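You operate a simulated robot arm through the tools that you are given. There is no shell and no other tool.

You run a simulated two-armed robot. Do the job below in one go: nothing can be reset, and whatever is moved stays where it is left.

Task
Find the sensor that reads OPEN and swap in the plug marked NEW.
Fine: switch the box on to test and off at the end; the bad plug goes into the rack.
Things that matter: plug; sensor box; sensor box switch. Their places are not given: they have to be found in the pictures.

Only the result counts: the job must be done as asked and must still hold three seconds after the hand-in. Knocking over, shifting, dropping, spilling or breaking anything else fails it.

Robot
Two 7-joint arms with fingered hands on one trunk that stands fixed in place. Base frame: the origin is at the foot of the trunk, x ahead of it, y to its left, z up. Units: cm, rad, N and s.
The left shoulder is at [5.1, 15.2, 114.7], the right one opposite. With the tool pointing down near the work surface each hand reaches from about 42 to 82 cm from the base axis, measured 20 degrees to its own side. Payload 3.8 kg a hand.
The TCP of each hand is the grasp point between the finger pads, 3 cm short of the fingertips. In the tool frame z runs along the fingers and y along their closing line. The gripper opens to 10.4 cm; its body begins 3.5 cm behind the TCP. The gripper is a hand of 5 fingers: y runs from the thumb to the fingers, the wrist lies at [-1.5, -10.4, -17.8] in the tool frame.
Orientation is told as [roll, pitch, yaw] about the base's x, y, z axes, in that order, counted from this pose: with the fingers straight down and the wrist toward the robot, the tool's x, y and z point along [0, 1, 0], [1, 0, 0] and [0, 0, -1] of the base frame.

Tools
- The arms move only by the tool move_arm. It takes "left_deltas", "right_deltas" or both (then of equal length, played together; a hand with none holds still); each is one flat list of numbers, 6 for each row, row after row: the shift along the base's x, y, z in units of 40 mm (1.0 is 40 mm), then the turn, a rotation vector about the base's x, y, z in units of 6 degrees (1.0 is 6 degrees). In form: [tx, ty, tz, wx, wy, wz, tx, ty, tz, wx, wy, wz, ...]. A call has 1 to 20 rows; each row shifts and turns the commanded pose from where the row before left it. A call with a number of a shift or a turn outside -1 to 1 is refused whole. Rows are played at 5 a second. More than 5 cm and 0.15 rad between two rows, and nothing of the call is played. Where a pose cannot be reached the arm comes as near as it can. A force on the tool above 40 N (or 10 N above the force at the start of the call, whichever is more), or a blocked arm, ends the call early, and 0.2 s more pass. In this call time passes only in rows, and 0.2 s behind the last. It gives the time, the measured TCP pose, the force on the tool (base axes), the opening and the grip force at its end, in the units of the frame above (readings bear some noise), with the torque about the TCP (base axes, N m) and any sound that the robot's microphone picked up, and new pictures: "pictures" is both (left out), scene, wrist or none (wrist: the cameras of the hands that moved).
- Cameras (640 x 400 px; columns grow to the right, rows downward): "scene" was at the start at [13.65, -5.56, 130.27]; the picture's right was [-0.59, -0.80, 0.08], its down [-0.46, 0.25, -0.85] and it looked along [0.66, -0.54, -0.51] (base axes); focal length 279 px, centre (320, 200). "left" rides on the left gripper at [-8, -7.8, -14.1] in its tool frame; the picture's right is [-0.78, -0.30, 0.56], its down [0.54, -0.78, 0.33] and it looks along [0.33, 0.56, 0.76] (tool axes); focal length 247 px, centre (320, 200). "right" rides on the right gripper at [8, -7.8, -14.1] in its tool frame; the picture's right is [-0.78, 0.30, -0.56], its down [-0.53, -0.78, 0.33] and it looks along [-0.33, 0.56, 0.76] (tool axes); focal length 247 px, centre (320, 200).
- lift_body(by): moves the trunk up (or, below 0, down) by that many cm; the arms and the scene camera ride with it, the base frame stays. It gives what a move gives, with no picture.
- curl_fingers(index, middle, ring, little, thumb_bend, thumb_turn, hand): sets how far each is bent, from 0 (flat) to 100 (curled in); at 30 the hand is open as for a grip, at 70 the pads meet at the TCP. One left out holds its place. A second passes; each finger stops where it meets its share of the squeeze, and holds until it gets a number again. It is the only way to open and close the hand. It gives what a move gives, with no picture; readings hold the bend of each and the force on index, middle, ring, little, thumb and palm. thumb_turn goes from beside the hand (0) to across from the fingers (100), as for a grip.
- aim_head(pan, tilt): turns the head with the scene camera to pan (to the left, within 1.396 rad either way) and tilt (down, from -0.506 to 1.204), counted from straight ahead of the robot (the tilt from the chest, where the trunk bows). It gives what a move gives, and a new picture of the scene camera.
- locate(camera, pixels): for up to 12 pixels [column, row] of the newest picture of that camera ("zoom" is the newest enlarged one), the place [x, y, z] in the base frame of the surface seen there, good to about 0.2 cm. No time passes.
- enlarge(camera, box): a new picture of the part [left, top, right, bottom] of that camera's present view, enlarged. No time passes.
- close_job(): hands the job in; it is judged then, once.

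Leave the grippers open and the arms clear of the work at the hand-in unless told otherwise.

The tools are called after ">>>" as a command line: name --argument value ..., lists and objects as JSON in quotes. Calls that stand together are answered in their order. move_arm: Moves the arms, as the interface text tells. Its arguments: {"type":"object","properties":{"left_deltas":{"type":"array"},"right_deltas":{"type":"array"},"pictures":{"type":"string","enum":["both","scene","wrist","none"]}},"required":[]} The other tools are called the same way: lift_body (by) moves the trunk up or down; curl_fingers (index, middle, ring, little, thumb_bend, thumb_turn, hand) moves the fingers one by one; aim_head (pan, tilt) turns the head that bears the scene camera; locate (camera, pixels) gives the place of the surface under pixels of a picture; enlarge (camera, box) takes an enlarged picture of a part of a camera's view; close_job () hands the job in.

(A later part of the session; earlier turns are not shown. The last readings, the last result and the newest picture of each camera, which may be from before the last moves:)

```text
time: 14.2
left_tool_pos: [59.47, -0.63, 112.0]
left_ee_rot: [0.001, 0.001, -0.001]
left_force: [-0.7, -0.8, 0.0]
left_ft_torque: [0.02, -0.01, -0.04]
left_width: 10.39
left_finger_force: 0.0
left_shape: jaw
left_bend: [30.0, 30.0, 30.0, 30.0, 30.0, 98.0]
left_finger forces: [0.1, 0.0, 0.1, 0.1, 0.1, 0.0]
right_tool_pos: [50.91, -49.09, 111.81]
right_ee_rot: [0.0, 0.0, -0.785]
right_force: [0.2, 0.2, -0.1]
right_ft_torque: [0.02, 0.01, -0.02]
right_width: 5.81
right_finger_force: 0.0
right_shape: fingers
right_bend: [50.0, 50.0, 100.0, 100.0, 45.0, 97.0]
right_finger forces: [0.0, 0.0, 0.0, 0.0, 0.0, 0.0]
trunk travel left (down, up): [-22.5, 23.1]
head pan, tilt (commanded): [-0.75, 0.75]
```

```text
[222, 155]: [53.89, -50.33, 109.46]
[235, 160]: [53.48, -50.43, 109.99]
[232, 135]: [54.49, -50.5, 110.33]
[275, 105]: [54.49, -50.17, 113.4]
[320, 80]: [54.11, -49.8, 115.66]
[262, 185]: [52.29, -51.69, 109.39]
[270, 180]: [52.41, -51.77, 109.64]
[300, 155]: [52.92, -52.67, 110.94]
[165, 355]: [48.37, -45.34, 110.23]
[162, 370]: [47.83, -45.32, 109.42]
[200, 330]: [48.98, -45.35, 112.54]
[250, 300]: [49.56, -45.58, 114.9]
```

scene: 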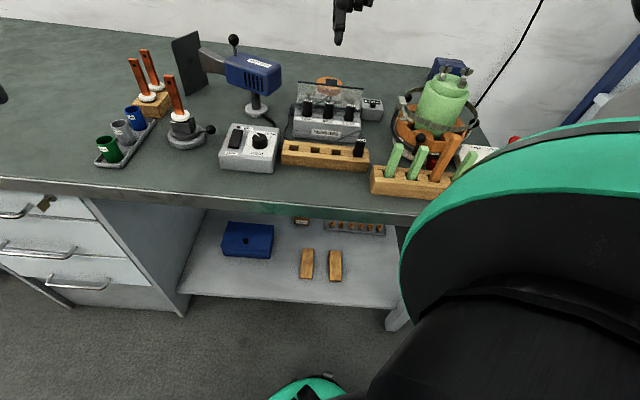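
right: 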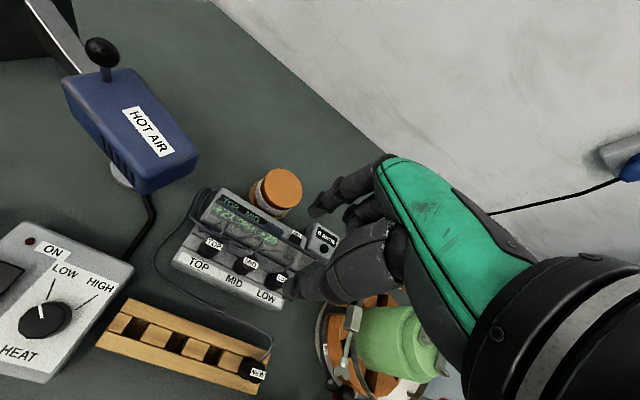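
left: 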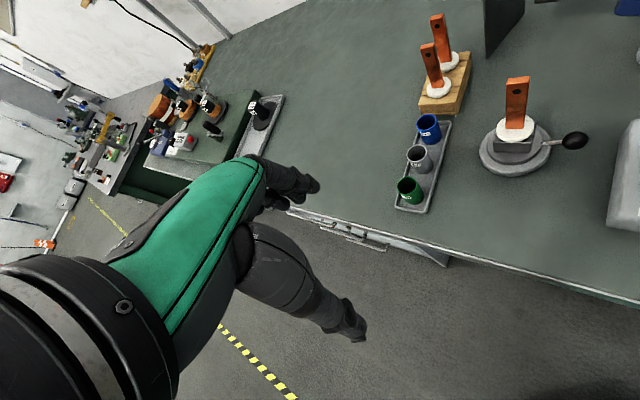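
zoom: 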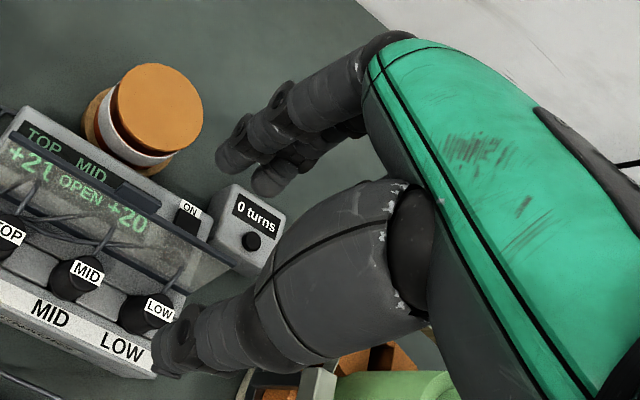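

Index centre is at tool x≈+0.6, middle ≈-1.5, thumb ≈0, so the plug should sit at tool x≈-0.4. I will centre above MID with the fingers behind the plug (clear of the glass) and descend to TCP z≈99 to look closer.

>>> move_arm --right_deltas '[0.035, 0.145, -0.8, 0, 0, 0, 0, 0, -0.8, 0, 0, 0, 0, 0, -0.8, 0, 0, 0, 0, 0, -0.8, 0, 0, 0]' --pictures "wrist"

>>> enlarge --camera "right" --box '[200, 130, 400, 330]'

```text
time: 15.2
left_tool_pos: [59.52, -0.69, 112.05]
left_ee_rot: [0.001, 0.0, -0.002]
left_force: [0.0, 0.3, -1.7]
left_ft_torque: [0.0, -0.02, -0.04]
left_width: 10.35
left_finger_force: 0.0
left_shape: jaw
left_bend: [30.0, 30.0, 30.0, 30.0, 30.0, 98.0]
left_finger forces: [0.0, 0.0, 0.0, 0.0, 0.0, 0.0]
right_tool_pos: [51.11, -48.58, 98.95]
right_ee_rot: [0.0, -0.001, -0.785]
right_force: [-0.6, -0.2, -0.6]
right_ft_torque: [0.01, 0.05, -0.02]
right_width: 5.85
right_finger_force: 0.3
right_shape: fingers
right_bend: [50.0, 51.0, 100.0, 100.0, 45.0, 97.0]
right_finger forces: [0.0, 0.6, 0.0, 0.0, 0.0, 0.1]
trunk travel left (down, up): [-22.5, 23.1]
head pan, tilt (commanded): [-0.75, 0.75]
```

right: 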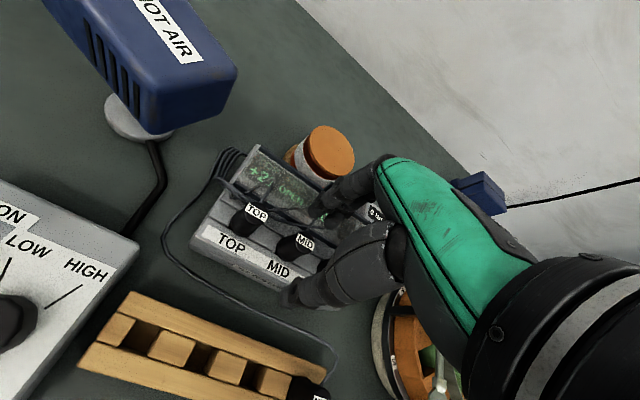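

```text
2.00 times, centred on (300, 230) of right
```

zoom: 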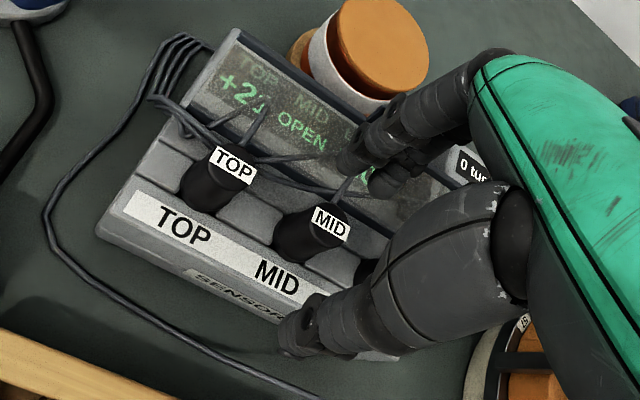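

Middle finger reads a light 0.6 N; perhaps it brushes the plug's cable. I will locate fingertips, plug and cable in this view.

>>> locate --camera "zoom" --pixels '[[342, 165], [350, 165], [375, 185], [385, 190], [340, 198], [350, 180], [330, 222], [305, 215], [285, 235], [290, 325], [285, 345], [232, 163]]'

>>> enlarge --camera "right" --box '[280, 180, 360, 260]'

```text
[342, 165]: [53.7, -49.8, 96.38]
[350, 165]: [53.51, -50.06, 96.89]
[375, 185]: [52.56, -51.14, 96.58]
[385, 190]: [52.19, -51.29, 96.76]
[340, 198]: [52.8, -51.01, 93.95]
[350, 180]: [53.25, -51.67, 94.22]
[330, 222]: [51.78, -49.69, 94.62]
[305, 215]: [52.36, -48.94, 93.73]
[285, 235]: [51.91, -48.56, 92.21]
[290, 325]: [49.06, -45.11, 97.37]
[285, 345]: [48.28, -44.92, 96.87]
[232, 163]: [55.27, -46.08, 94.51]
```

```text
5.00 times, centred on (320, 220) of right
```

zoom: 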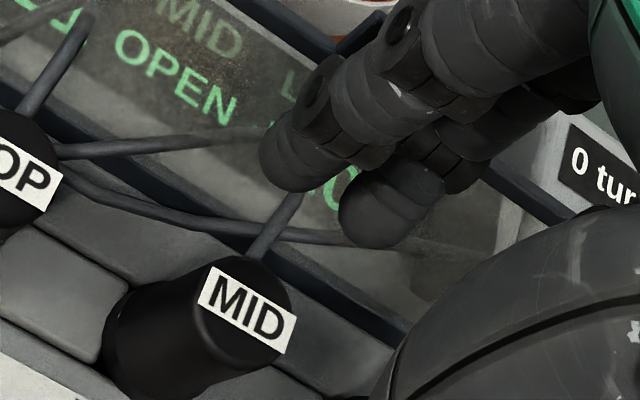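

I will locate the MID plug's top rim points and the glass frame in this closest zoom.

>>> locate --camera "zoom" --pixels '[[245, 308], [200, 300], [288, 340], [240, 268], [245, 355], [120, 345], [170, 300], [262, 240], [150, 165], [370, 310], [230, 250], [330, 285]]'

```text
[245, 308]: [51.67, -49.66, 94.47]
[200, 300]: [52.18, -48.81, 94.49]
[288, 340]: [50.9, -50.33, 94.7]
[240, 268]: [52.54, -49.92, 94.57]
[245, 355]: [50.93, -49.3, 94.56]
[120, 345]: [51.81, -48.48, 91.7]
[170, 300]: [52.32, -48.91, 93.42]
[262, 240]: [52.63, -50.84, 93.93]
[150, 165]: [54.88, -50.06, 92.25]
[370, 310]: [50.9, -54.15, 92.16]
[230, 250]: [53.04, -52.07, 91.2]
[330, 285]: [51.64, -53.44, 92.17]
```

Plug centre is about (51.55,-49.55), glass frame at 2.8 cm behind it. I shift the hand back 0.18 cm and lower it in stages so the fingertips slide between plug and glass.

>>> move_arm --right_deltas '[0.033, -0.033, 0, 0, 0, 0, 0, 0, -0.25, 0, 0, 0, 0, 0, -0.2, 0, 0, 0]' --pictures "wrist"

>>> enlarge --camera "right" --box '[260, 160, 380, 260]'

```text
time: 16.0
left_tool_pos: [59.29, -0.37, 112.06]
left_ee_rot: [-0.002, -0.003, 0.0]
left_force: [0.1, -0.3, -0.1]
left_ft_torque: [0.02, -0.02, 0.01]
left_width: 10.38
left_finger_force: 0.1
left_shape: jaw
left_bend: [30.0, 30.0, 30.0, 30.0, 30.0, 98.0]
left_finger forces: [0.0, 0.0, 0.0, 0.0, 0.0, 0.0]
right_tool_pos: [51.06, -48.35, 97.44]
right_ee_rot: [0.001, -0.003, -0.784]
right_force: [-6.6, 5.6, 6.3]
right_ft_torque: [-0.32, -0.23, -0.16]
right_width: 5.86
right_finger_force: 4.8
right_shape: fingers
right_bend: [50.0, 53.0, 100.0, 100.0, 45.0, 97.0]
right_finger forces: [0.0, 10.0, 0.0, 0.0, 0.1, 0.1]
trunk travel left (down, up): [-22.5, 23.1]
head pan, tilt (commanded): [-0.75, 0.75]
```

right: 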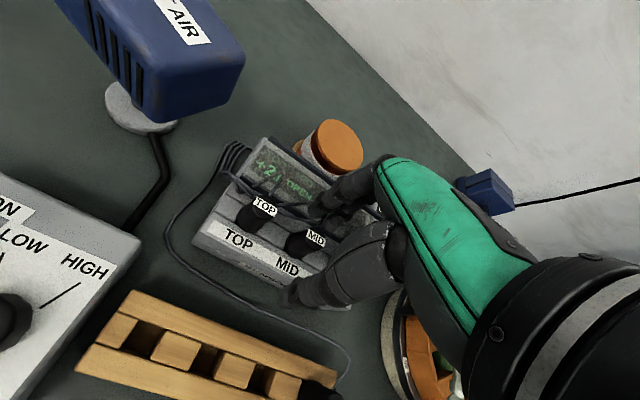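

```text
4.00 times, centred on (320, 210) of right
```

zoom: 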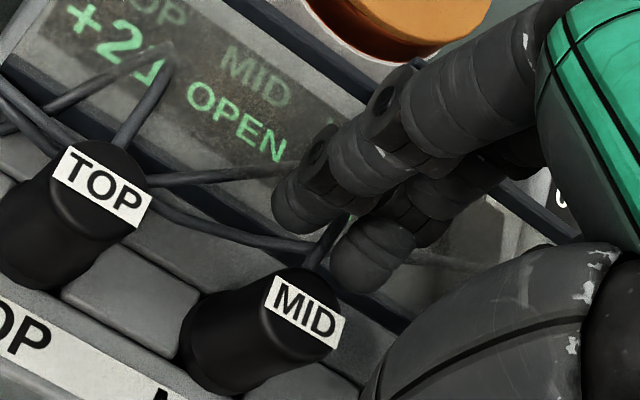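

The middle finger is pushing on something behind (10 N), probably the glass's top rail or tab. I back off forward and up right away.

>>> move_arm --right_deltas '[-0.1, 0.1, 0.1, 0, 0, 0, -0.05, 0.05, 0.5, 0, 0, 0, 0, 0, 0.6, 0, 0, 0]' --pictures "both"

>>> enlarge --camera "right" --box '[200, 120, 400, 300]'

>>> enlarge --camera "scene" --box '[285, 65, 395, 145]'

```text
time: 16.8
left_tool_pos: [59.42, -0.62, 112.04]
left_ee_rot: [0.0, 0.0, 0.0]
left_force: [0.0, 0.1, -0.1]
left_ft_torque: [0.03, -0.03, -0.02]
left_width: 10.35
left_finger_force: 0.0
left_shape: jaw
left_bend: [30.0, 30.0, 30.0, 30.0, 30.0, 98.0]
left_finger forces: [0.0, 0.0, 0.1, 0.0, 0.0, 0.1]
right_tool_pos: [50.74, -47.91, 101.94]
right_ee_rot: [0.0, 0.0, -0.786]
right_force: [0.4, 0.3, 0.7]
right_ft_torque: [-0.01, 0.0, -0.03]
right_width: 5.83
right_finger_force: 0.1
right_shape: fingers
right_bend: [50.0, 50.0, 100.0, 100.0, 45.0, 97.0]
right_finger forces: [0.0, 0.0, 0.0, 0.0, 0.1, 0.0]
trunk travel left (down, up): [-22.5, 23.1]
head pan, tilt (commanded): [-0.75, 0.75]
```

scene: 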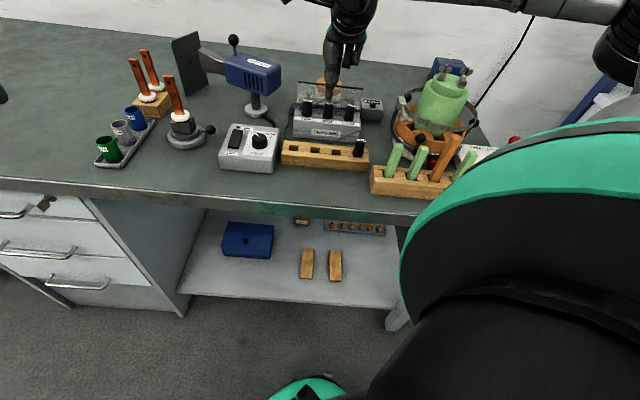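
right: 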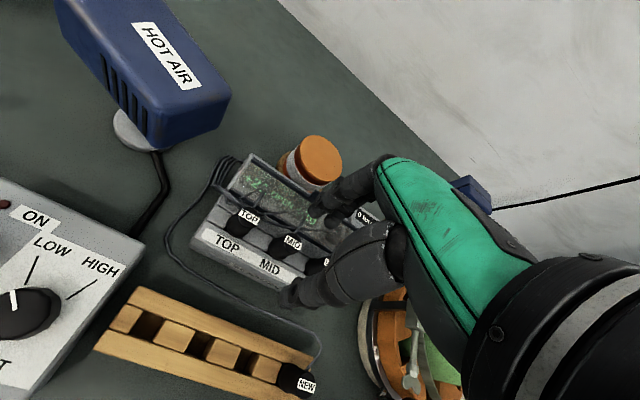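

```text
2.22 times, centred on (300, 210) of right
```

zoom: 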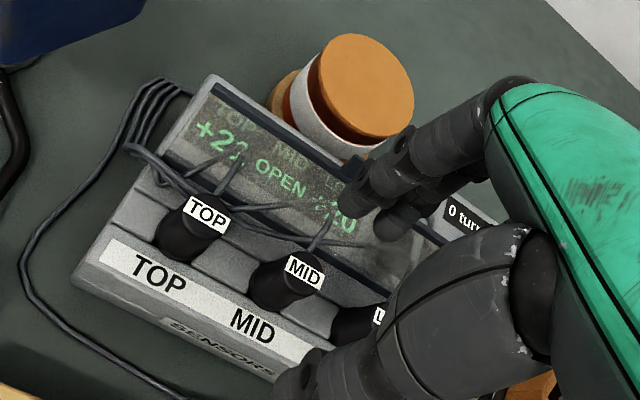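

```text
5.00 times, centred on (340, 105) of scene
```

zoom: 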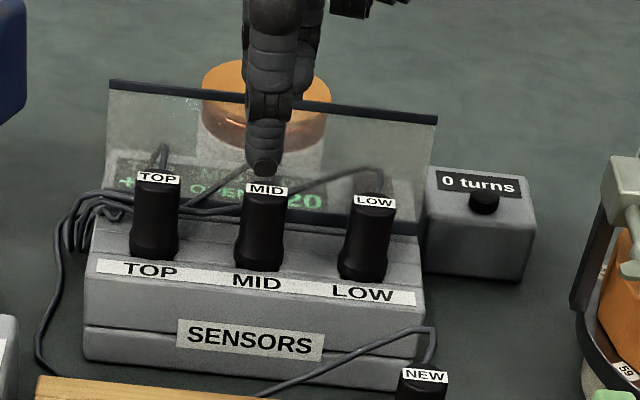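

The box, plugs and glass look unmoved. The contact force fits the tilted glass. I will zoom on the glass's top rail and tab and measure it together with the fingers.

>>> enlarge --camera "right" --box '[230, 140, 350, 260]'

```text
3.33 times, centred on (290, 200) of right
```

zoom: 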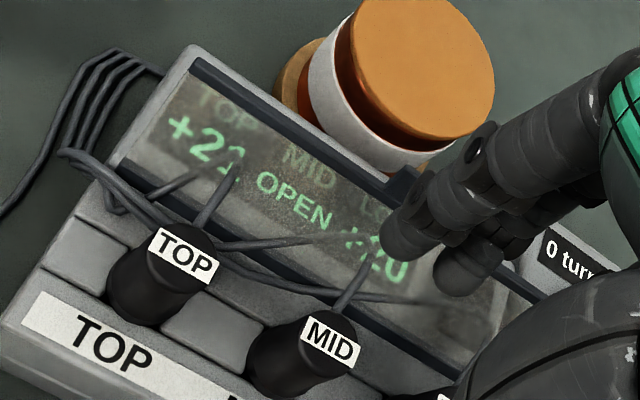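

>>> locate --camera "zoom" --pixels '[[195, 65], [280, 120], [350, 168], [400, 182], [410, 178], [130, 170], [250, 250], [390, 245], [435, 255], [440, 285], [360, 265], [330, 240]]'

```text
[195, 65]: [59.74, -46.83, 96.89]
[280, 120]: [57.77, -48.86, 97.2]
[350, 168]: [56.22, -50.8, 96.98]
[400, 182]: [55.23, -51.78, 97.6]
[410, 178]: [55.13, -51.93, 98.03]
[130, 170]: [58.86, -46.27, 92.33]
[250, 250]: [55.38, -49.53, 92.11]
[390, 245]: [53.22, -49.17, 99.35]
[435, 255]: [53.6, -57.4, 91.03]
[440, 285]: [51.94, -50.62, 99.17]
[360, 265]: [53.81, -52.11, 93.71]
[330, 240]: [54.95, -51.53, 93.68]
```

I check the back outline of the index and the upper finger joints to see how far they stick out behind.

>>> locate --camera "zoom" --pixels '[[400, 205], [430, 172], [445, 165], [470, 140], [480, 128], [505, 110], [540, 90], [560, 75], [590, 60], [475, 235], [510, 215], [540, 160]]'

```text
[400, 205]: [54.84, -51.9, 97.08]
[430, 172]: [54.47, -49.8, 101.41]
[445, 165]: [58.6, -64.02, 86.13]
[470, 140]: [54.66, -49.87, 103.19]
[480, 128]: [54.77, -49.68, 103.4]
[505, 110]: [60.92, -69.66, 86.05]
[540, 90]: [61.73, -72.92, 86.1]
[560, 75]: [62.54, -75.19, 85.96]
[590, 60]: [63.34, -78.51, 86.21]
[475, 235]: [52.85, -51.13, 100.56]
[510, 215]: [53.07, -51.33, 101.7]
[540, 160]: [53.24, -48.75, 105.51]
```

The middle finger leans inward more than the index and its back sticks out. I will try a smaller bend on the middle so both are alike, and re-measure.

>>> curl_fingers --hand "right" --index 48 --middle 42 --thumb_bend 40

>>> enlarge --camera "right" --box '[280, 130, 400, 260]'

```text
time: 17.8
left_tool_pos: [59.48, -0.63, 112.03]
left_ee_rot: [0.0, -0.001, 0.0]
left_force: [-0.6, -0.4, -0.3]
left_ft_torque: [-0.03, -0.02, -0.03]
left_width: 10.38
left_finger_force: 0.1
left_shape: jaw
left_bend: [30.0, 30.0, 30.0, 30.0, 30.0, 98.0]
left_finger forces: [0.0, 0.0, 0.0, 0.1, 0.0, 0.0]
right_tool_pos: [50.71, -47.94, 101.89]
right_ee_rot: [0.0, 0.0, -0.786]
right_force: [-0.3, 0.4, -0.7]
right_ft_torque: [-0.01, -0.03, 0.01]
right_width: 6.7
right_finger_force: 0.1
right_shape: fingers
right_bend: [48.0, 42.0, 100.0, 100.0, 40.0, 97.0]
right_finger forces: [0.0, 0.0, 0.0, 0.0, 0.0, 0.1]
trunk travel left (down, up): [-22.5, 23.1]
head pan, tilt (commanded): [-0.75, 0.75]
```

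```text
3.08 times, centred on (340, 195) of right
```

zoom: 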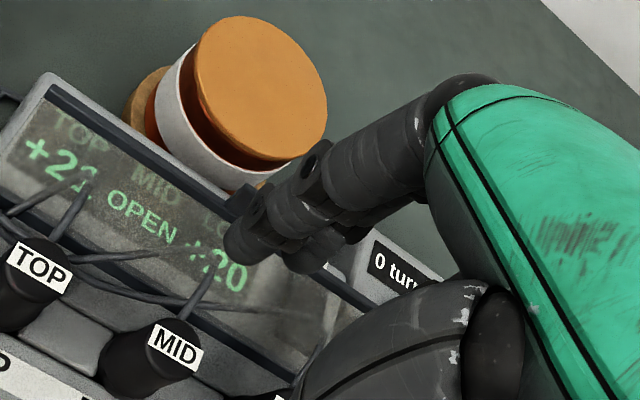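

>>> locate --camera "zoom" --pixels '[[230, 245], [240, 215], [262, 190], [305, 155], [318, 140], [250, 250], [292, 262], [300, 265], [315, 250], [340, 240], [345, 225], [360, 215]]'

```text
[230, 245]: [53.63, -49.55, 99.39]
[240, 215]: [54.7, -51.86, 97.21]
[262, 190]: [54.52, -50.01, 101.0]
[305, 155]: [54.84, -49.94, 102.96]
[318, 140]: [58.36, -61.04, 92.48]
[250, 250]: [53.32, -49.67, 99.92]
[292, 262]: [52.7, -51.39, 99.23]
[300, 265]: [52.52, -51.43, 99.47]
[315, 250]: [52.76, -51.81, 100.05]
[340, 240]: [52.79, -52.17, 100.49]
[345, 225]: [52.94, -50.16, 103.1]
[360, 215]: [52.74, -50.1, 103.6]
```

I will tilt the hand 10° about the row axis so that the fingertips lean back parallel to the glass and the knuckles come forward, with index at 50 and middle at 47. Then re-measure at this height.

>>> move_arm --right_deltas '[0, 0, 0, -0.59, -0.59, 0, 0, 0, 0, -0.59, -0.59, 0]' --pictures "none"

>>> curl_fingers --hand "right" --index 50 --middle 47 --thumb_bend 45

>>> enlarge --camera "right" --box '[270, 130, 400, 260]'

```text
time: 18.4
left_tool_pos: [59.51, -0.65, 112.07]
left_ee_rot: [-0.001, -0.001, -0.001]
left_force: [0.4, -0.4, -0.1]
left_ft_torque: [0.0, -0.01, 0.0]
left_width: 10.39
left_finger_force: 0.1
left_shape: jaw
left_bend: [30.0, 30.0, 30.0, 30.0, 30.0, 98.0]
left_finger forces: [0.0, 0.0, 0.0, 0.1, 0.1, 0.0]
right_tool_pos: [50.66, -47.95, 102.0]
right_ee_rot: [-0.001, -0.175, -0.785]
right_force: [0.1, 0.0, 0.1]
right_ft_torque: [0.0, 0.0, -0.01]
right_width: 6.72
right_finger_force: 0.1
right_shape: fingers
right_bend: [48.0, 42.0, 100.0, 100.0, 40.0, 97.0]
right_finger forces: [0.0, 0.1, 0.0, 0.0, 0.1, 0.0]
trunk travel left (down, up): [-22.5, 23.1]
head pan, tilt (commanded): [-0.75, 0.75]
```

```text
time: 19.4
left_tool_pos: [59.51, -0.6, 112.04]
left_ee_rot: [-0.001, 0.0, 0.0]
left_force: [-0.1, 1.4, -0.3]
left_ft_torque: [-0.01, 0.01, -0.03]
left_width: 10.39
left_finger_force: 0.0
left_shape: jaw
left_bend: [30.0, 30.0, 30.0, 30.0, 30.0, 98.0]
left_finger forces: [0.0, 0.0, 0.0, 0.1, 0.0, 0.0]
right_tool_pos: [50.55, -47.9, 101.94]
right_ee_rot: [0.0, -0.173, -0.786]
right_force: [0.3, 0.0, -0.2]
right_ft_torque: [-0.02, 0.01, 0.04]
right_width: 5.9
right_finger_force: 0.1
right_shape: fingers
right_bend: [50.0, 47.0, 100.0, 100.0, 45.0, 97.0]
right_finger forces: [0.0, 0.0, 0.1, 0.1, 0.0, 0.0]
trunk travel left (down, up): [-22.5, 23.1]
head pan, tilt (commanded): [-0.75, 0.75]
```

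```text
3.08 times, centred on (335, 195) of right
```

zoom: 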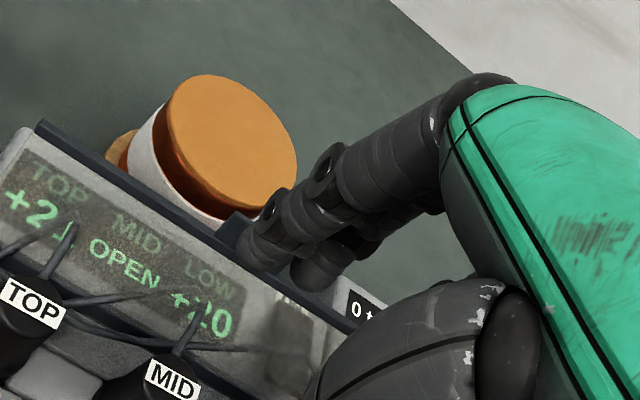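

The tilt is right (tips lean back). I locate fingertips and backs again.

>>> locate --camera "zoom" --pixels '[[242, 255], [245, 235], [262, 215], [300, 180], [325, 150], [260, 262], [300, 280], [310, 285], [330, 265], [350, 245], [365, 235], [290, 330]]'

```text
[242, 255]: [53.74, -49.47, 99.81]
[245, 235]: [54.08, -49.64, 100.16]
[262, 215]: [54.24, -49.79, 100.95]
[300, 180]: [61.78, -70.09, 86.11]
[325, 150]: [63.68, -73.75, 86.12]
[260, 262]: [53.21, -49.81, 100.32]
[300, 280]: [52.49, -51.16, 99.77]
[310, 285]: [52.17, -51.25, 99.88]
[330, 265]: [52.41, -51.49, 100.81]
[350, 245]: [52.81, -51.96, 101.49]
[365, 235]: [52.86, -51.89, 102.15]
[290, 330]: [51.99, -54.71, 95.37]
```

The middle's back would be within a millimetre of the glass, so I tilt 3° more, shift the hand forward 0.3 cm, and use index 48, middle 46. Then I lower to TCP z≈99.5 and measure again.

>>> curl_fingers --hand "right" --index 48 --middle 46 --thumb_bend 45

>>> move_arm --right_deltas '[-0.053, 0.053, 0, -0.354, -0.354, 0, 0, 0, -0.6, 0, 0, 0, 0, 0, 0, 0, 0, 0]' --pictures "wrist"

>>> enlarge --camera "right" --box '[260, 140, 390, 270]'

```text
time: 20.4
left_tool_pos: [59.46, -0.66, 111.97]
left_ee_rot: [0.0, -0.002, -0.001]
left_force: [0.4, 0.3, 0.1]
left_ft_torque: [0.0, -0.02, 0.0]
left_width: 10.39
left_finger_force: 0.1
left_shape: jaw
left_bend: [30.0, 30.0, 30.0, 30.0, 30.0, 98.0]
left_finger forces: [0.0, 0.1, 0.0, 0.1, 0.1, 0.0]
right_tool_pos: [50.71, -48.02, 101.91]
right_ee_rot: [0.001, -0.175, -0.785]
right_force: [-0.6, -0.9, -0.6]
right_ft_torque: [0.02, 0.01, -0.01]
right_width: 6.14
right_finger_force: 0.0
right_shape: fingers
right_bend: [48.0, 46.0, 100.0, 100.0, 45.0, 97.0]
right_finger forces: [0.1, 0.1, 0.1, 0.1, 0.0, 0.0]
trunk travel left (down, up): [-22.5, 23.1]
head pan, tilt (commanded): [-0.75, 0.75]
```

```text
time: 21.2
left_tool_pos: [59.49, -0.58, 111.98]
left_ee_rot: [0.0, 0.0, 0.0]
left_force: [0.2, -0.7, 0.1]
left_ft_torque: [0.0, 0.02, -0.01]
left_width: 10.36
left_finger_force: 0.0
left_shape: jaw
left_bend: [30.0, 30.0, 30.0, 30.0, 30.0, 98.0]
left_finger forces: [0.0, 0.0, 0.0, 0.0, 0.1, 0.0]
right_tool_pos: [50.43, -47.6, 99.63]
right_ee_rot: [0.0, -0.226, -0.786]
right_force: [0.5, -0.5, -0.3]
right_ft_torque: [-0.01, 0.0, 0.0]
right_width: 6.15
right_finger_force: 0.1
right_shape: fingers
right_bend: [48.0, 46.0, 100.0, 100.0, 45.0, 97.0]
right_finger forces: [0.0, 0.0, 0.0, 0.1, 0.1, 0.0]
trunk travel left (down, up): [-22.5, 23.1]
head pan, tilt (commanded): [-0.75, 0.75]
```

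right: 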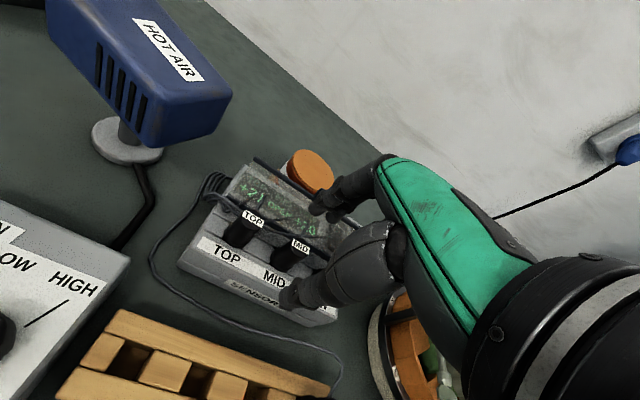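

```text
3.08 times, centred on (325, 205) of right
```

zoom: 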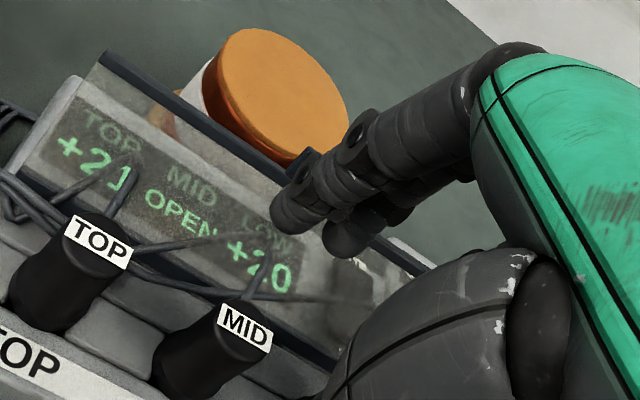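

>>> locate --camera "zoom" --pixels '[[275, 220], [283, 200], [300, 228], [310, 165], [345, 125], [330, 245], [345, 250], [365, 225], [380, 210], [243, 322], [215, 310], [268, 342]]'

```text
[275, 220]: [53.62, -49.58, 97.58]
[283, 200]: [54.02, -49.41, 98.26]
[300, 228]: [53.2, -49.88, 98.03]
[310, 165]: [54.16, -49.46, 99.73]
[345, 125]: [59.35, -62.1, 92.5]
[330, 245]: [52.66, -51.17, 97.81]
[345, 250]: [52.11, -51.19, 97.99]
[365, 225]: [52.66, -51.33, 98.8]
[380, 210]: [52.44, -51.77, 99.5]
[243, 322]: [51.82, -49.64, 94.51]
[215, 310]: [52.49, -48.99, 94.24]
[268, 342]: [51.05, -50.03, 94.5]
```

Now there is room: index centre about 1.5 cm and middle 1.75 cm behind the plug axis, with about 0.5 cm to the glass. I open the index slightly (47) and descend slowly by 2 cm, watching forces.

>>> curl_fingers --hand "right" --index 47

>>> move_arm --right_deltas '[0, 0, -0.125, 0, 0, 0, 0, 0, -0.125, 0, 0, 0, 0, 0, -0.125, 0, 0, 0, 0, 0, -0.125, 0, 0, 0, 0, 0, 0, 0, 0, 0]' --pictures "wrist"

>>> enlarge --camera "right" --box '[260, 160, 380, 270]'

```text
time: 22.2
left_tool_pos: [59.44, -0.63, 112.0]
left_ee_rot: [0.0, 0.0, -0.001]
left_force: [-0.7, 0.9, 0.2]
left_ft_torque: [0.02, 0.02, 0.0]
left_width: 10.38
left_finger_force: 0.1
left_shape: jaw
left_bend: [30.0, 30.0, 30.0, 30.0, 30.0, 98.0]
left_finger forces: [0.0, 0.0, 0.0, 0.0, 0.0, 0.1]
right_tool_pos: [50.46, -47.63, 99.57]
right_ee_rot: [0.0, -0.227, -0.786]
right_force: [-0.2, 0.0, -0.2]
right_ft_torque: [-0.03, -0.01, -0.03]
right_width: 6.27
right_finger_force: 0.0
right_shape: fingers
right_bend: [47.0, 46.0, 100.0, 100.0, 45.0, 97.0]
right_finger forces: [0.0, 0.1, 0.0, 0.0, 0.0, 0.0]
trunk travel left (down, up): [-22.5, 23.1]
head pan, tilt (commanded): [-0.75, 0.75]
```

```text
time: 23.4
left_tool_pos: [59.61, -0.58, 112.01]
left_ee_rot: [0.0, 0.0, -0.001]
left_force: [0.0, 0.2, 0.1]
left_ft_torque: [0.02, -0.02, -0.02]
left_width: 10.38
left_finger_force: 0.0
left_shape: jaw
left_bend: [30.0, 30.0, 30.0, 30.0, 30.0, 98.0]
left_finger forces: [0.0, 0.1, 0.1, 0.0, 0.0, 0.0]
right_tool_pos: [50.55, -47.71, 97.6]
right_ee_rot: [0.001, -0.226, -0.785]
right_force: [-0.2, -0.1, -0.5]
right_ft_torque: [0.02, -0.01, 0.02]
right_width: 6.27
right_finger_force: 0.0
right_shape: fingers
right_bend: [47.0, 46.0, 100.0, 100.0, 45.0, 97.0]
right_finger forces: [0.0, 0.1, 0.0, 0.1, 0.1, 0.0]
trunk travel left (down, up): [-22.5, 23.1]
head pan, tilt (commanded): [-0.75, 0.75]
```

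right: 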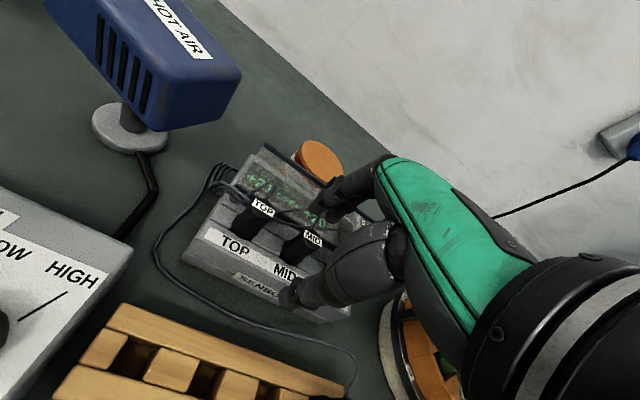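

```text
3.64 times, centred on (320, 215) of right
```

zoom: 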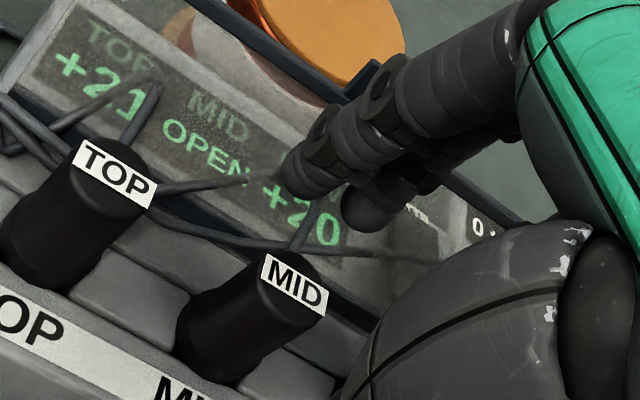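

No contact so far. I continue 1.5 cm lower.

>>> move_arm --right_deltas '[0, 0, -0.125, 0, 0, 0, 0, 0, -0.125, 0, 0, 0, 0, 0, -0.125, 0, 0, 0, 0, 0, 0, 0, 0, 0]' --pictures "both"

>>> enlarge --camera "right" --box '[260, 160, 380, 270]'

>>> enlarge --camera "scene" --box '[285, 65, 395, 145]'

```text
time: 24.4
left_tool_pos: [59.46, -0.59, 111.98]
left_ee_rot: [-0.001, 0.0, 0.0]
left_force: [-0.3, -0.1, -0.8]
left_ft_torque: [0.04, -0.04, 0.0]
left_width: 10.37
left_finger_force: 0.0
left_shape: jaw
left_bend: [30.0, 30.0, 30.0, 30.0, 30.0, 98.0]
left_finger forces: [0.0, 0.0, 0.0, 0.1, 0.0, 0.0]
right_tool_pos: [50.28, -47.77, 96.17]
right_ee_rot: [0.0, -0.228, -0.785]
right_force: [-1.0, 1.5, 0.9]
right_ft_torque: [-0.01, -0.09, 0.02]
right_width: 6.26
right_finger_force: 1.0
right_shape: fingers
right_bend: [47.0, 47.0, 100.0, 100.0, 45.0, 97.0]
right_finger forces: [0.0, 2.0, 0.0, 0.0, 0.0, 0.0]
trunk travel left (down, up): [-22.5, 23.1]
head pan, tilt (commanded): [-0.75, 0.75]
```

scene: 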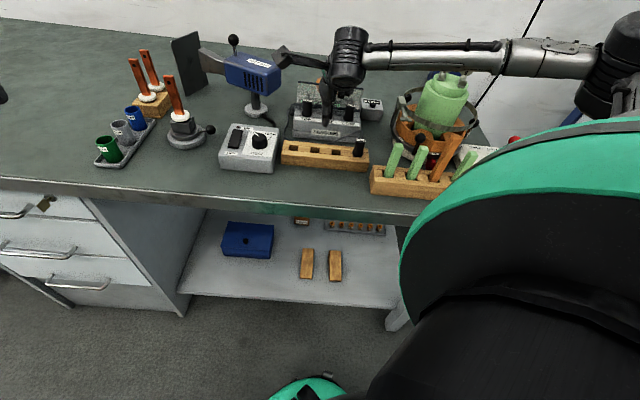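
right: 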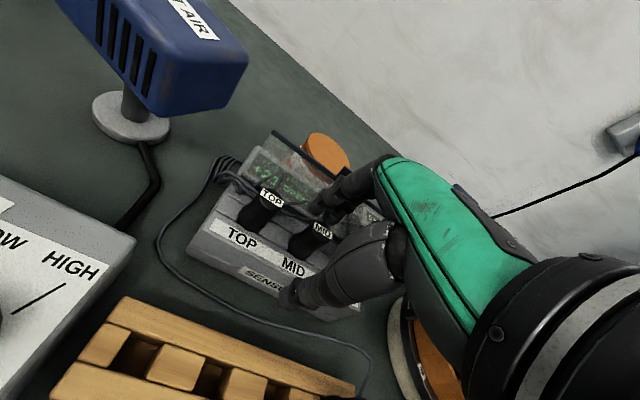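

```text
3.64 times, centred on (320, 215) of right
```

zoom: 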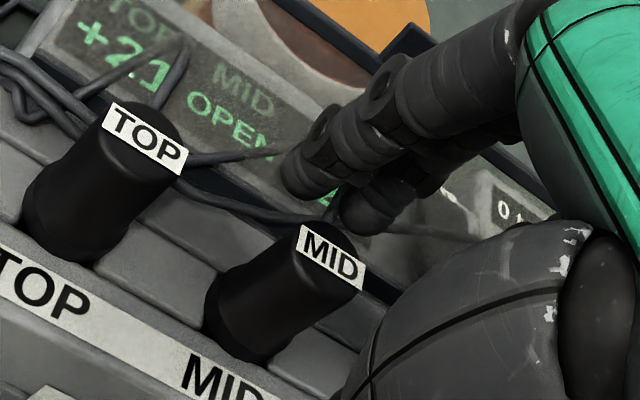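

```text
5.00 times, centred on (340, 105) of scene
```

zoom: 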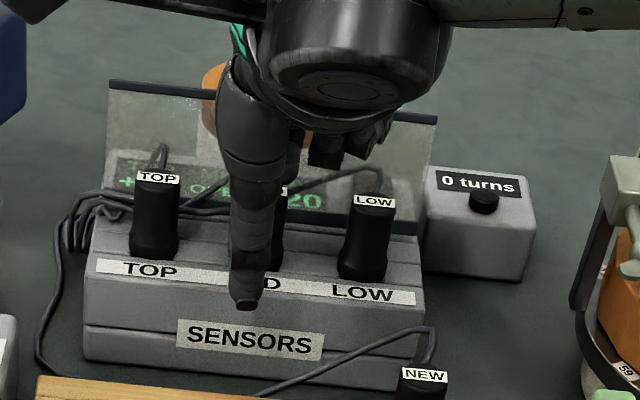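

The middle finger again shows a light 2 N push from behind. I measure the TOP plug's cable (same shape, unobstructed) and the middle finger to find out what it touches.

>>> enlarge --camera "right" --box '[260, 160, 380, 270]'

>>> locate --camera "zoom" --pixels '[[163, 108], [172, 85], [183, 55], [187, 42], [205, 158], [255, 153], [275, 210], [325, 220], [338, 200], [347, 218], [365, 230], [400, 190]]'

```text
3.64 times, centred on (320, 215) of right
```

zoom: 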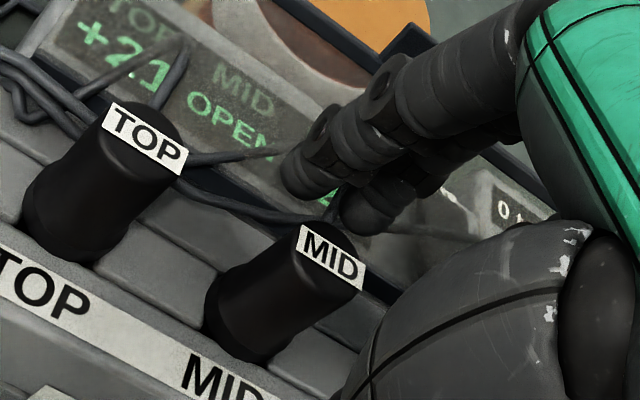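

```text
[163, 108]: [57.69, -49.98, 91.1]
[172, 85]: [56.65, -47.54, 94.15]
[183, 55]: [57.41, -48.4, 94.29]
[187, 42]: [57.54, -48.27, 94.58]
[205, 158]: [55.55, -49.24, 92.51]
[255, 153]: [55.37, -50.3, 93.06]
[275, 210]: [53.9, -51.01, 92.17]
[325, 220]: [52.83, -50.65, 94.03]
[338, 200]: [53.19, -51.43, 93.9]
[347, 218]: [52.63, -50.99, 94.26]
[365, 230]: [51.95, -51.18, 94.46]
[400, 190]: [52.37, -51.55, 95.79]
```

The contact comes from the longer middle finger's back. I will instead use an index-thumb pinch: rise 2.5 cm, curl the middle away, and shift so the index is behind the plug, just beside the cable.

>>> move_arm --right_deltas '[-0.03, 0.03, 0.2, 0, 0, 0, 0, 0, 0.45, 0, 0, 0]' --pictures "none"

>>> curl_fingers --hand "right" --middle 100 --index 47 --thumb_bend 45

>>> move_arm --right_deltas '[-0.005, -0.17, 0, 0, 0, 0, 0, 0, -0.2, 0, 0, 0, 0, 0, 0, 0, 0, 0]' --pictures "wrist"

>>> enlarge --camera "right" --box '[260, 160, 380, 270]'

```text
time: 25.0
left_tool_pos: [59.33, -0.66, 112.08]
left_ee_rot: [0.0, 0.001, -0.001]
left_force: [-0.8, -0.5, 0.3]
left_ft_torque: [0.03, -0.03, -0.02]
left_width: 10.37
left_finger_force: 0.1
left_shape: jaw
left_bend: [30.0, 30.0, 30.0, 30.0, 30.0, 98.0]
left_finger forces: [0.1, 0.1, 0.1, 0.0, 0.0, 0.1]
right_tool_pos: [50.21, -47.59, 98.84]
right_ee_rot: [0.001, -0.227, -0.787]
right_force: [0.2, 0.6, 0.1]
right_ft_torque: [-0.01, -0.03, 0.03]
right_width: 6.26
right_finger_force: 0.0
right_shape: fingers
right_bend: [47.0, 46.0, 100.0, 100.0, 45.0, 97.0]
right_finger forces: [0.1, 0.1, 0.1, 0.0, 0.0, 0.1]
trunk travel left (down, up): [-22.5, 23.1]
head pan, tilt (commanded): [-0.75, 0.75]
```

```text
time: 26.0
left_tool_pos: [59.46, -0.54, 112.07]
left_ee_rot: [0.0, 0.0, 0.001]
left_force: [-0.4, 0.8, -0.4]
left_ft_torque: [-0.03, 0.01, 0.01]
left_width: 10.36
left_finger_force: 0.0
left_shape: jaw
left_bend: [30.0, 30.0, 30.0, 30.0, 30.0, 98.0]
left_finger forces: [0.0, 0.0, 0.0, 0.0, 0.0, 0.1]
right_tool_pos: [50.26, -47.55, 98.89]
right_ee_rot: [0.0, -0.227, -0.785]
right_force: [0.3, -0.3, 0.1]
right_ft_torque: [0.05, 0.01, 0.01]
right_width: 6.25
right_finger_force: 0.0
right_shape: fingers
right_bend: [47.0, 100.0, 100.0, 100.0, 45.0, 97.0]
right_finger forces: [0.1, 0.0, 0.1, 0.0, 0.0, 0.0]
trunk travel left (down, up): [-22.5, 23.1]
head pan, tilt (commanded): [-0.75, 0.75]
```

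```text
time: 26.8
left_tool_pos: [59.44, -0.7, 111.88]
left_ee_rot: [-0.001, 0.001, -0.001]
left_force: [0.5, 0.0, -0.9]
left_ft_torque: [-0.01, 0.0, 0.0]
left_width: 10.37
left_finger_force: 0.0
left_shape: jaw
left_bend: [30.0, 30.0, 30.0, 30.0, 30.0, 98.0]
left_finger forces: [0.1, 0.0, 0.0, 0.0, 0.0, 0.0]
right_tool_pos: [50.27, -48.45, 97.97]
right_ee_rot: [-0.001, -0.226, -0.786]
right_force: [-0.2, 0.0, 0.0]
right_ft_torque: [-0.01, -0.02, 0.01]
right_width: 6.25
right_finger_force: 0.0
right_shape: fingers
right_bend: [47.0, 100.0, 100.0, 100.0, 45.0, 97.0]
right_finger forces: [0.1, 0.0, 0.1, 0.0, 0.0, 0.1]
trunk travel left (down, up): [-22.5, 23.1]
head pan, tilt (commanded): [-0.75, 0.75]
```

right: 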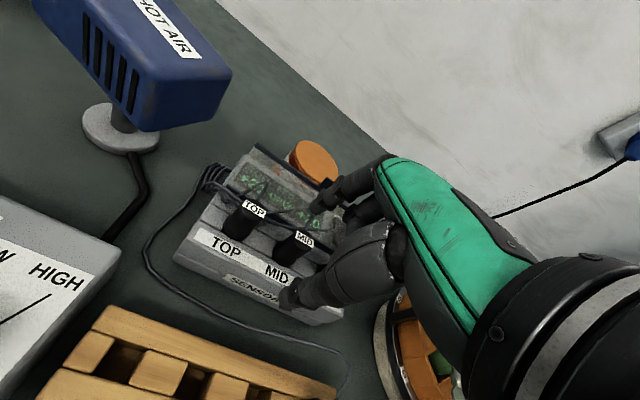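

```text
3.64 times, centred on (320, 215) of right
```

zoom: 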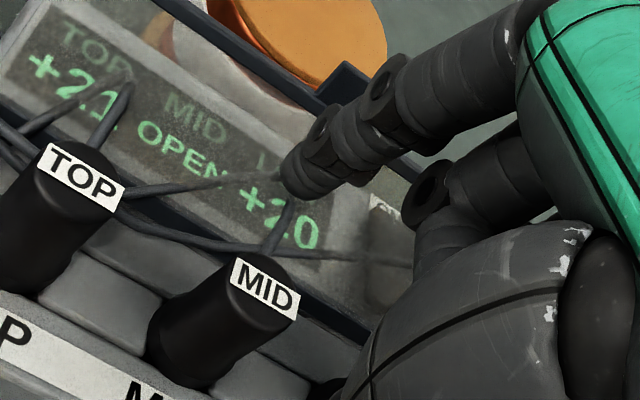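

>>> locate --camera "zoom" --pixels '[[285, 185], [295, 195], [305, 150], [330, 170], [320, 120], [350, 90], [265, 290], [240, 270], [288, 300], [290, 345], [278, 235], [420, 240]]'

```text
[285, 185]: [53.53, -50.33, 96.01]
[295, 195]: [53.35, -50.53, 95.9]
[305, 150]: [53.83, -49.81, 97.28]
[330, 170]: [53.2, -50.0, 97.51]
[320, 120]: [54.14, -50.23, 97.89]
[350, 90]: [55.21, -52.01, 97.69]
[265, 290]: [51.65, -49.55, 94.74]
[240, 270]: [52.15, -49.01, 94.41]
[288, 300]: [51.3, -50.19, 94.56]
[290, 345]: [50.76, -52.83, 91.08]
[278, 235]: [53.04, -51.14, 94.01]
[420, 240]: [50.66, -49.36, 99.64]
```

The index tip is 1.9 cm behind the plug axis with good clearance. I shift 0.3 cm toward the LOW side and go down 2.9 cm in small steps so the fingertips reach about z 92.9.

>>> move_arm --right_deltas '[-0.053, -0.053, 0, 0, 0, 0, 0, 0, -0.15, 0, 0, 0, 0, 0, -0.15, 0, 0, 0, 0, 0, -0.15, 0, 0, 0, 0, 0, -0.15, 0, 0, 0, 0, 0, -0.1, 0, 0, 0, 0, 0, 0, 0, 0, 0]' --pictures "wrist"

>>> enlarge --camera "right" --box '[260, 160, 380, 270]'

```text
time: 28.4
left_tool_pos: [59.41, -0.57, 112.02]
left_ee_rot: [0.0, 0.0, 0.0]
left_force: [-0.4, 0.2, -0.1]
left_ft_torque: [-0.03, -0.02, 0.02]
left_width: 10.37
left_finger_force: 0.1
left_shape: jaw
left_bend: [30.0, 30.0, 30.0, 30.0, 30.0, 98.0]
left_finger forces: [0.0, 0.0, 0.0, 0.0, 0.0, 0.0]
right_tool_pos: [49.94, -48.54, 95.1]
right_ee_rot: [0.0, -0.226, -0.784]
right_force: [0.3, 0.6, 0.8]
right_ft_torque: [-0.02, -0.02, 0.01]
right_width: 6.11
right_finger_force: 0.6
right_shape: fingers
right_bend: [48.0, 100.0, 100.0, 100.0, 45.0, 97.0]
right_finger forces: [1.5, 0.1, 0.0, 0.0, 0.0, 0.1]
trunk travel left (down, up): [-22.5, 23.1]
head pan, tilt (commanded): [-0.75, 0.75]
```

right: 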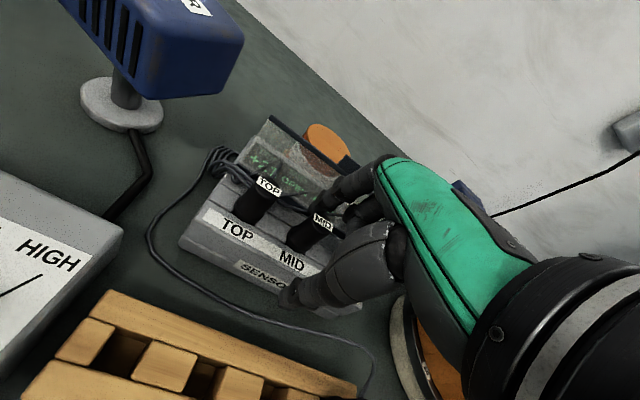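

```text
3.64 times, centred on (320, 215) of right
```

zoom: 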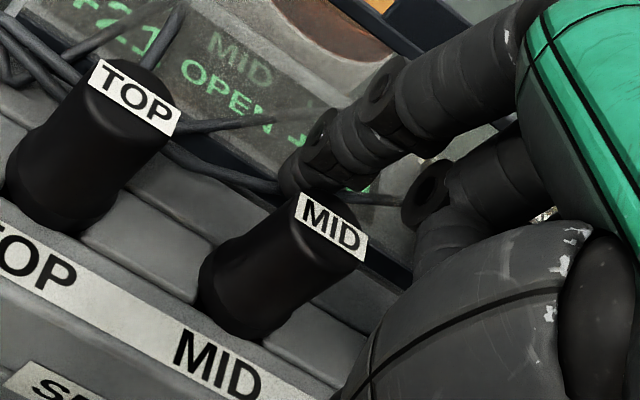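

The index is behind the plug with only 1.5 N of light contact. I measure its tip and the plug before closing.

>>> locate --camera "zoom" --pixels '[[285, 180], [292, 190], [300, 170], [305, 150], [330, 165], [328, 225], [305, 205], [355, 245], [270, 290], [225, 280]]'

>>> aim_head --pan -0.75 --tilt 0.6

```text
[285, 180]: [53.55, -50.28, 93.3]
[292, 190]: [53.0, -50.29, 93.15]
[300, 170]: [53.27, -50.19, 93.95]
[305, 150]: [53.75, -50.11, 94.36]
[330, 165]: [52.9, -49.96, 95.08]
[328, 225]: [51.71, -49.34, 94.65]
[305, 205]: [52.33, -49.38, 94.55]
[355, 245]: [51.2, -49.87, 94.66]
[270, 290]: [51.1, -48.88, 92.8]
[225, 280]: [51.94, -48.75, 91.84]
```

```text
time: 29.1
left_tool_pos: [59.42, -0.56, 112.01]
left_ee_rot: [0.001, 0.0, 0.001]
left_force: [0.1, -0.4, 0.0]
left_ft_torque: [-0.01, 0.04, 0.0]
left_width: 10.36
left_finger_force: 0.0
left_shape: jaw
left_bend: [30.0, 30.0, 30.0, 30.0, 30.0, 98.0]
left_finger forces: [0.0, 0.0, 0.0, 0.1, 0.0, 0.0]
right_tool_pos: [49.92, -48.6, 95.19]
right_ee_rot: [0.001, -0.225, -0.785]
right_force: [-1.4, 0.8, -0.1]
right_ft_torque: [0.03, -0.01, 0.04]
right_width: 6.11
right_finger_force: 0.6
right_shape: fingers
right_bend: [48.0, 100.0, 100.0, 100.0, 45.0, 97.0]
right_finger forces: [1.5, 0.0, 0.1, 0.0, 0.0, 0.1]
trunk travel left (down, up): [-22.5, 23.1]
head pan, tilt (commanded): [-0.75, 0.6]
```

scene: 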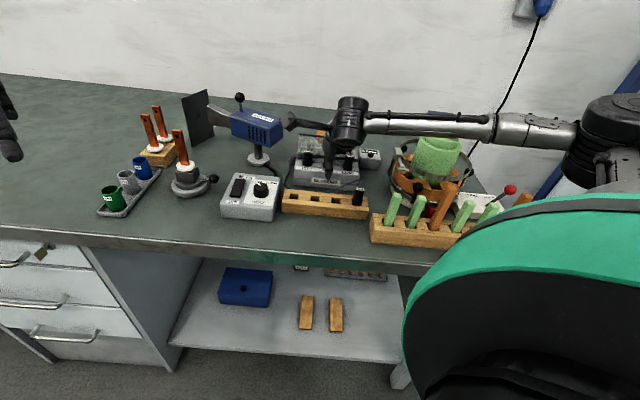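

Index tip is at z≈93.0 directly behind the plug. I close index and thumb on the plug.

>>> curl_fingers --hand "right" --index 75 --thumb_bend 80

>>> enlarge --camera "right" --box '[260, 160, 380, 310]'

```text
time: 30.1
left_tool_pos: [59.45, -0.58, 112.03]
left_ee_rot: [-0.001, 0.001, 0.001]
left_force: [0.4, 0.4, 0.0]
left_ft_torque: [0.0, 0.01, 0.02]
left_width: 10.34
left_finger_force: 0.1
left_shape: jaw
left_bend: [30.0, 30.0, 30.0, 30.0, 30.0, 98.0]
left_finger forces: [0.0, 0.0, 0.1, 0.1, 0.1, 0.1]
right_tool_pos: [50.02, -48.55, 95.1]
right_ee_rot: [-0.002, -0.228, -0.788]
right_force: [1.1, -0.1, 0.5]
right_ft_torque: [-0.04, -0.03, 0.0]
right_width: 1.66
right_finger_force: 9.5
right_shape: fingers
right_bend: [55.0, 100.0, 100.0, 100.0, 73.0, 100.0]
right_finger forces: [10.5, 0.1, 0.0, 0.1, 9.4, 0.0]
trunk travel left (down, up): [-22.5, 23.1]
head pan, tilt (commanded): [-0.75, 0.6]
```

```text
2.67 times, centred on (320, 235) of right
```

zoom: 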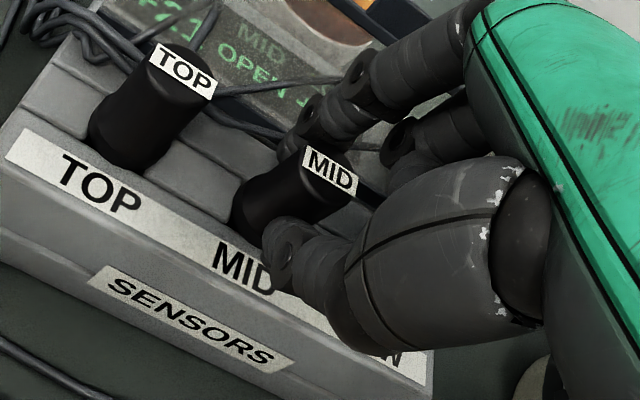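

Both grip the plug with about 10 N. I pull straight up slowly by 1 cm and look.

>>> move_arm --right_deltas '[0, 0, 0.08, 0, 0, 0, 0, 0, 0.08, 0, 0, 0, 0, 0, 0.09, 0, 0, 0]' --pictures "wrist"

>>> enlarge --camera "right" --box '[260, 160, 380, 310]'

```text
time: 30.9
left_tool_pos: [59.59, -0.56, 112.05]
left_ee_rot: [-0.002, -0.001, 0.0]
left_force: [0.0, 1.0, 0.6]
left_ft_torque: [-0.01, 0.01, 0.0]
left_width: 10.36
left_finger_force: 0.1
left_shape: jaw
left_bend: [30.0, 30.0, 30.0, 30.0, 30.0, 98.0]
left_finger forces: [0.1, 0.1, 0.0, 0.0, 0.1, 0.0]
right_tool_pos: [50.02, -48.46, 96.21]
right_ee_rot: [0.0, -0.229, -0.786]
right_force: [-0.7, 0.1, -0.7]
right_ft_torque: [0.0, -0.03, 0.02]
right_width: 1.7
right_finger_force: 9.9
right_shape: fingers
right_bend: [55.0, 100.0, 100.0, 100.0, 73.0, 100.0]
right_finger forces: [10.2, 0.1, 0.0, 0.0, 10.2, 0.0]
trunk travel left (down, up): [-22.5, 23.1]
head pan, tilt (commanded): [-0.75, 0.6]
```

right: 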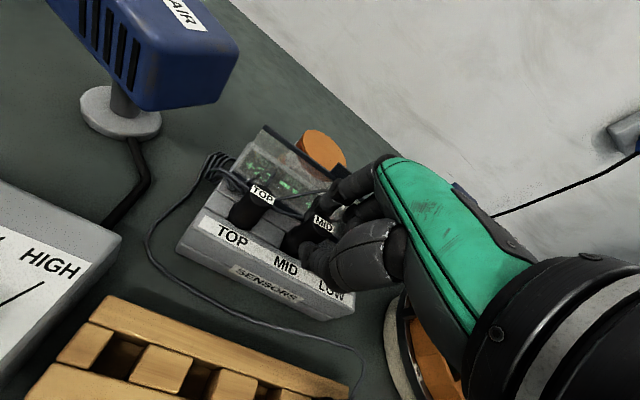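

```text
2.67 times, centred on (320, 235) of right
```

zoom: 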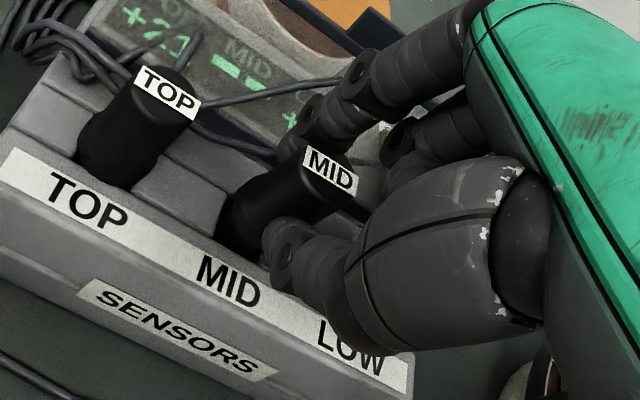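

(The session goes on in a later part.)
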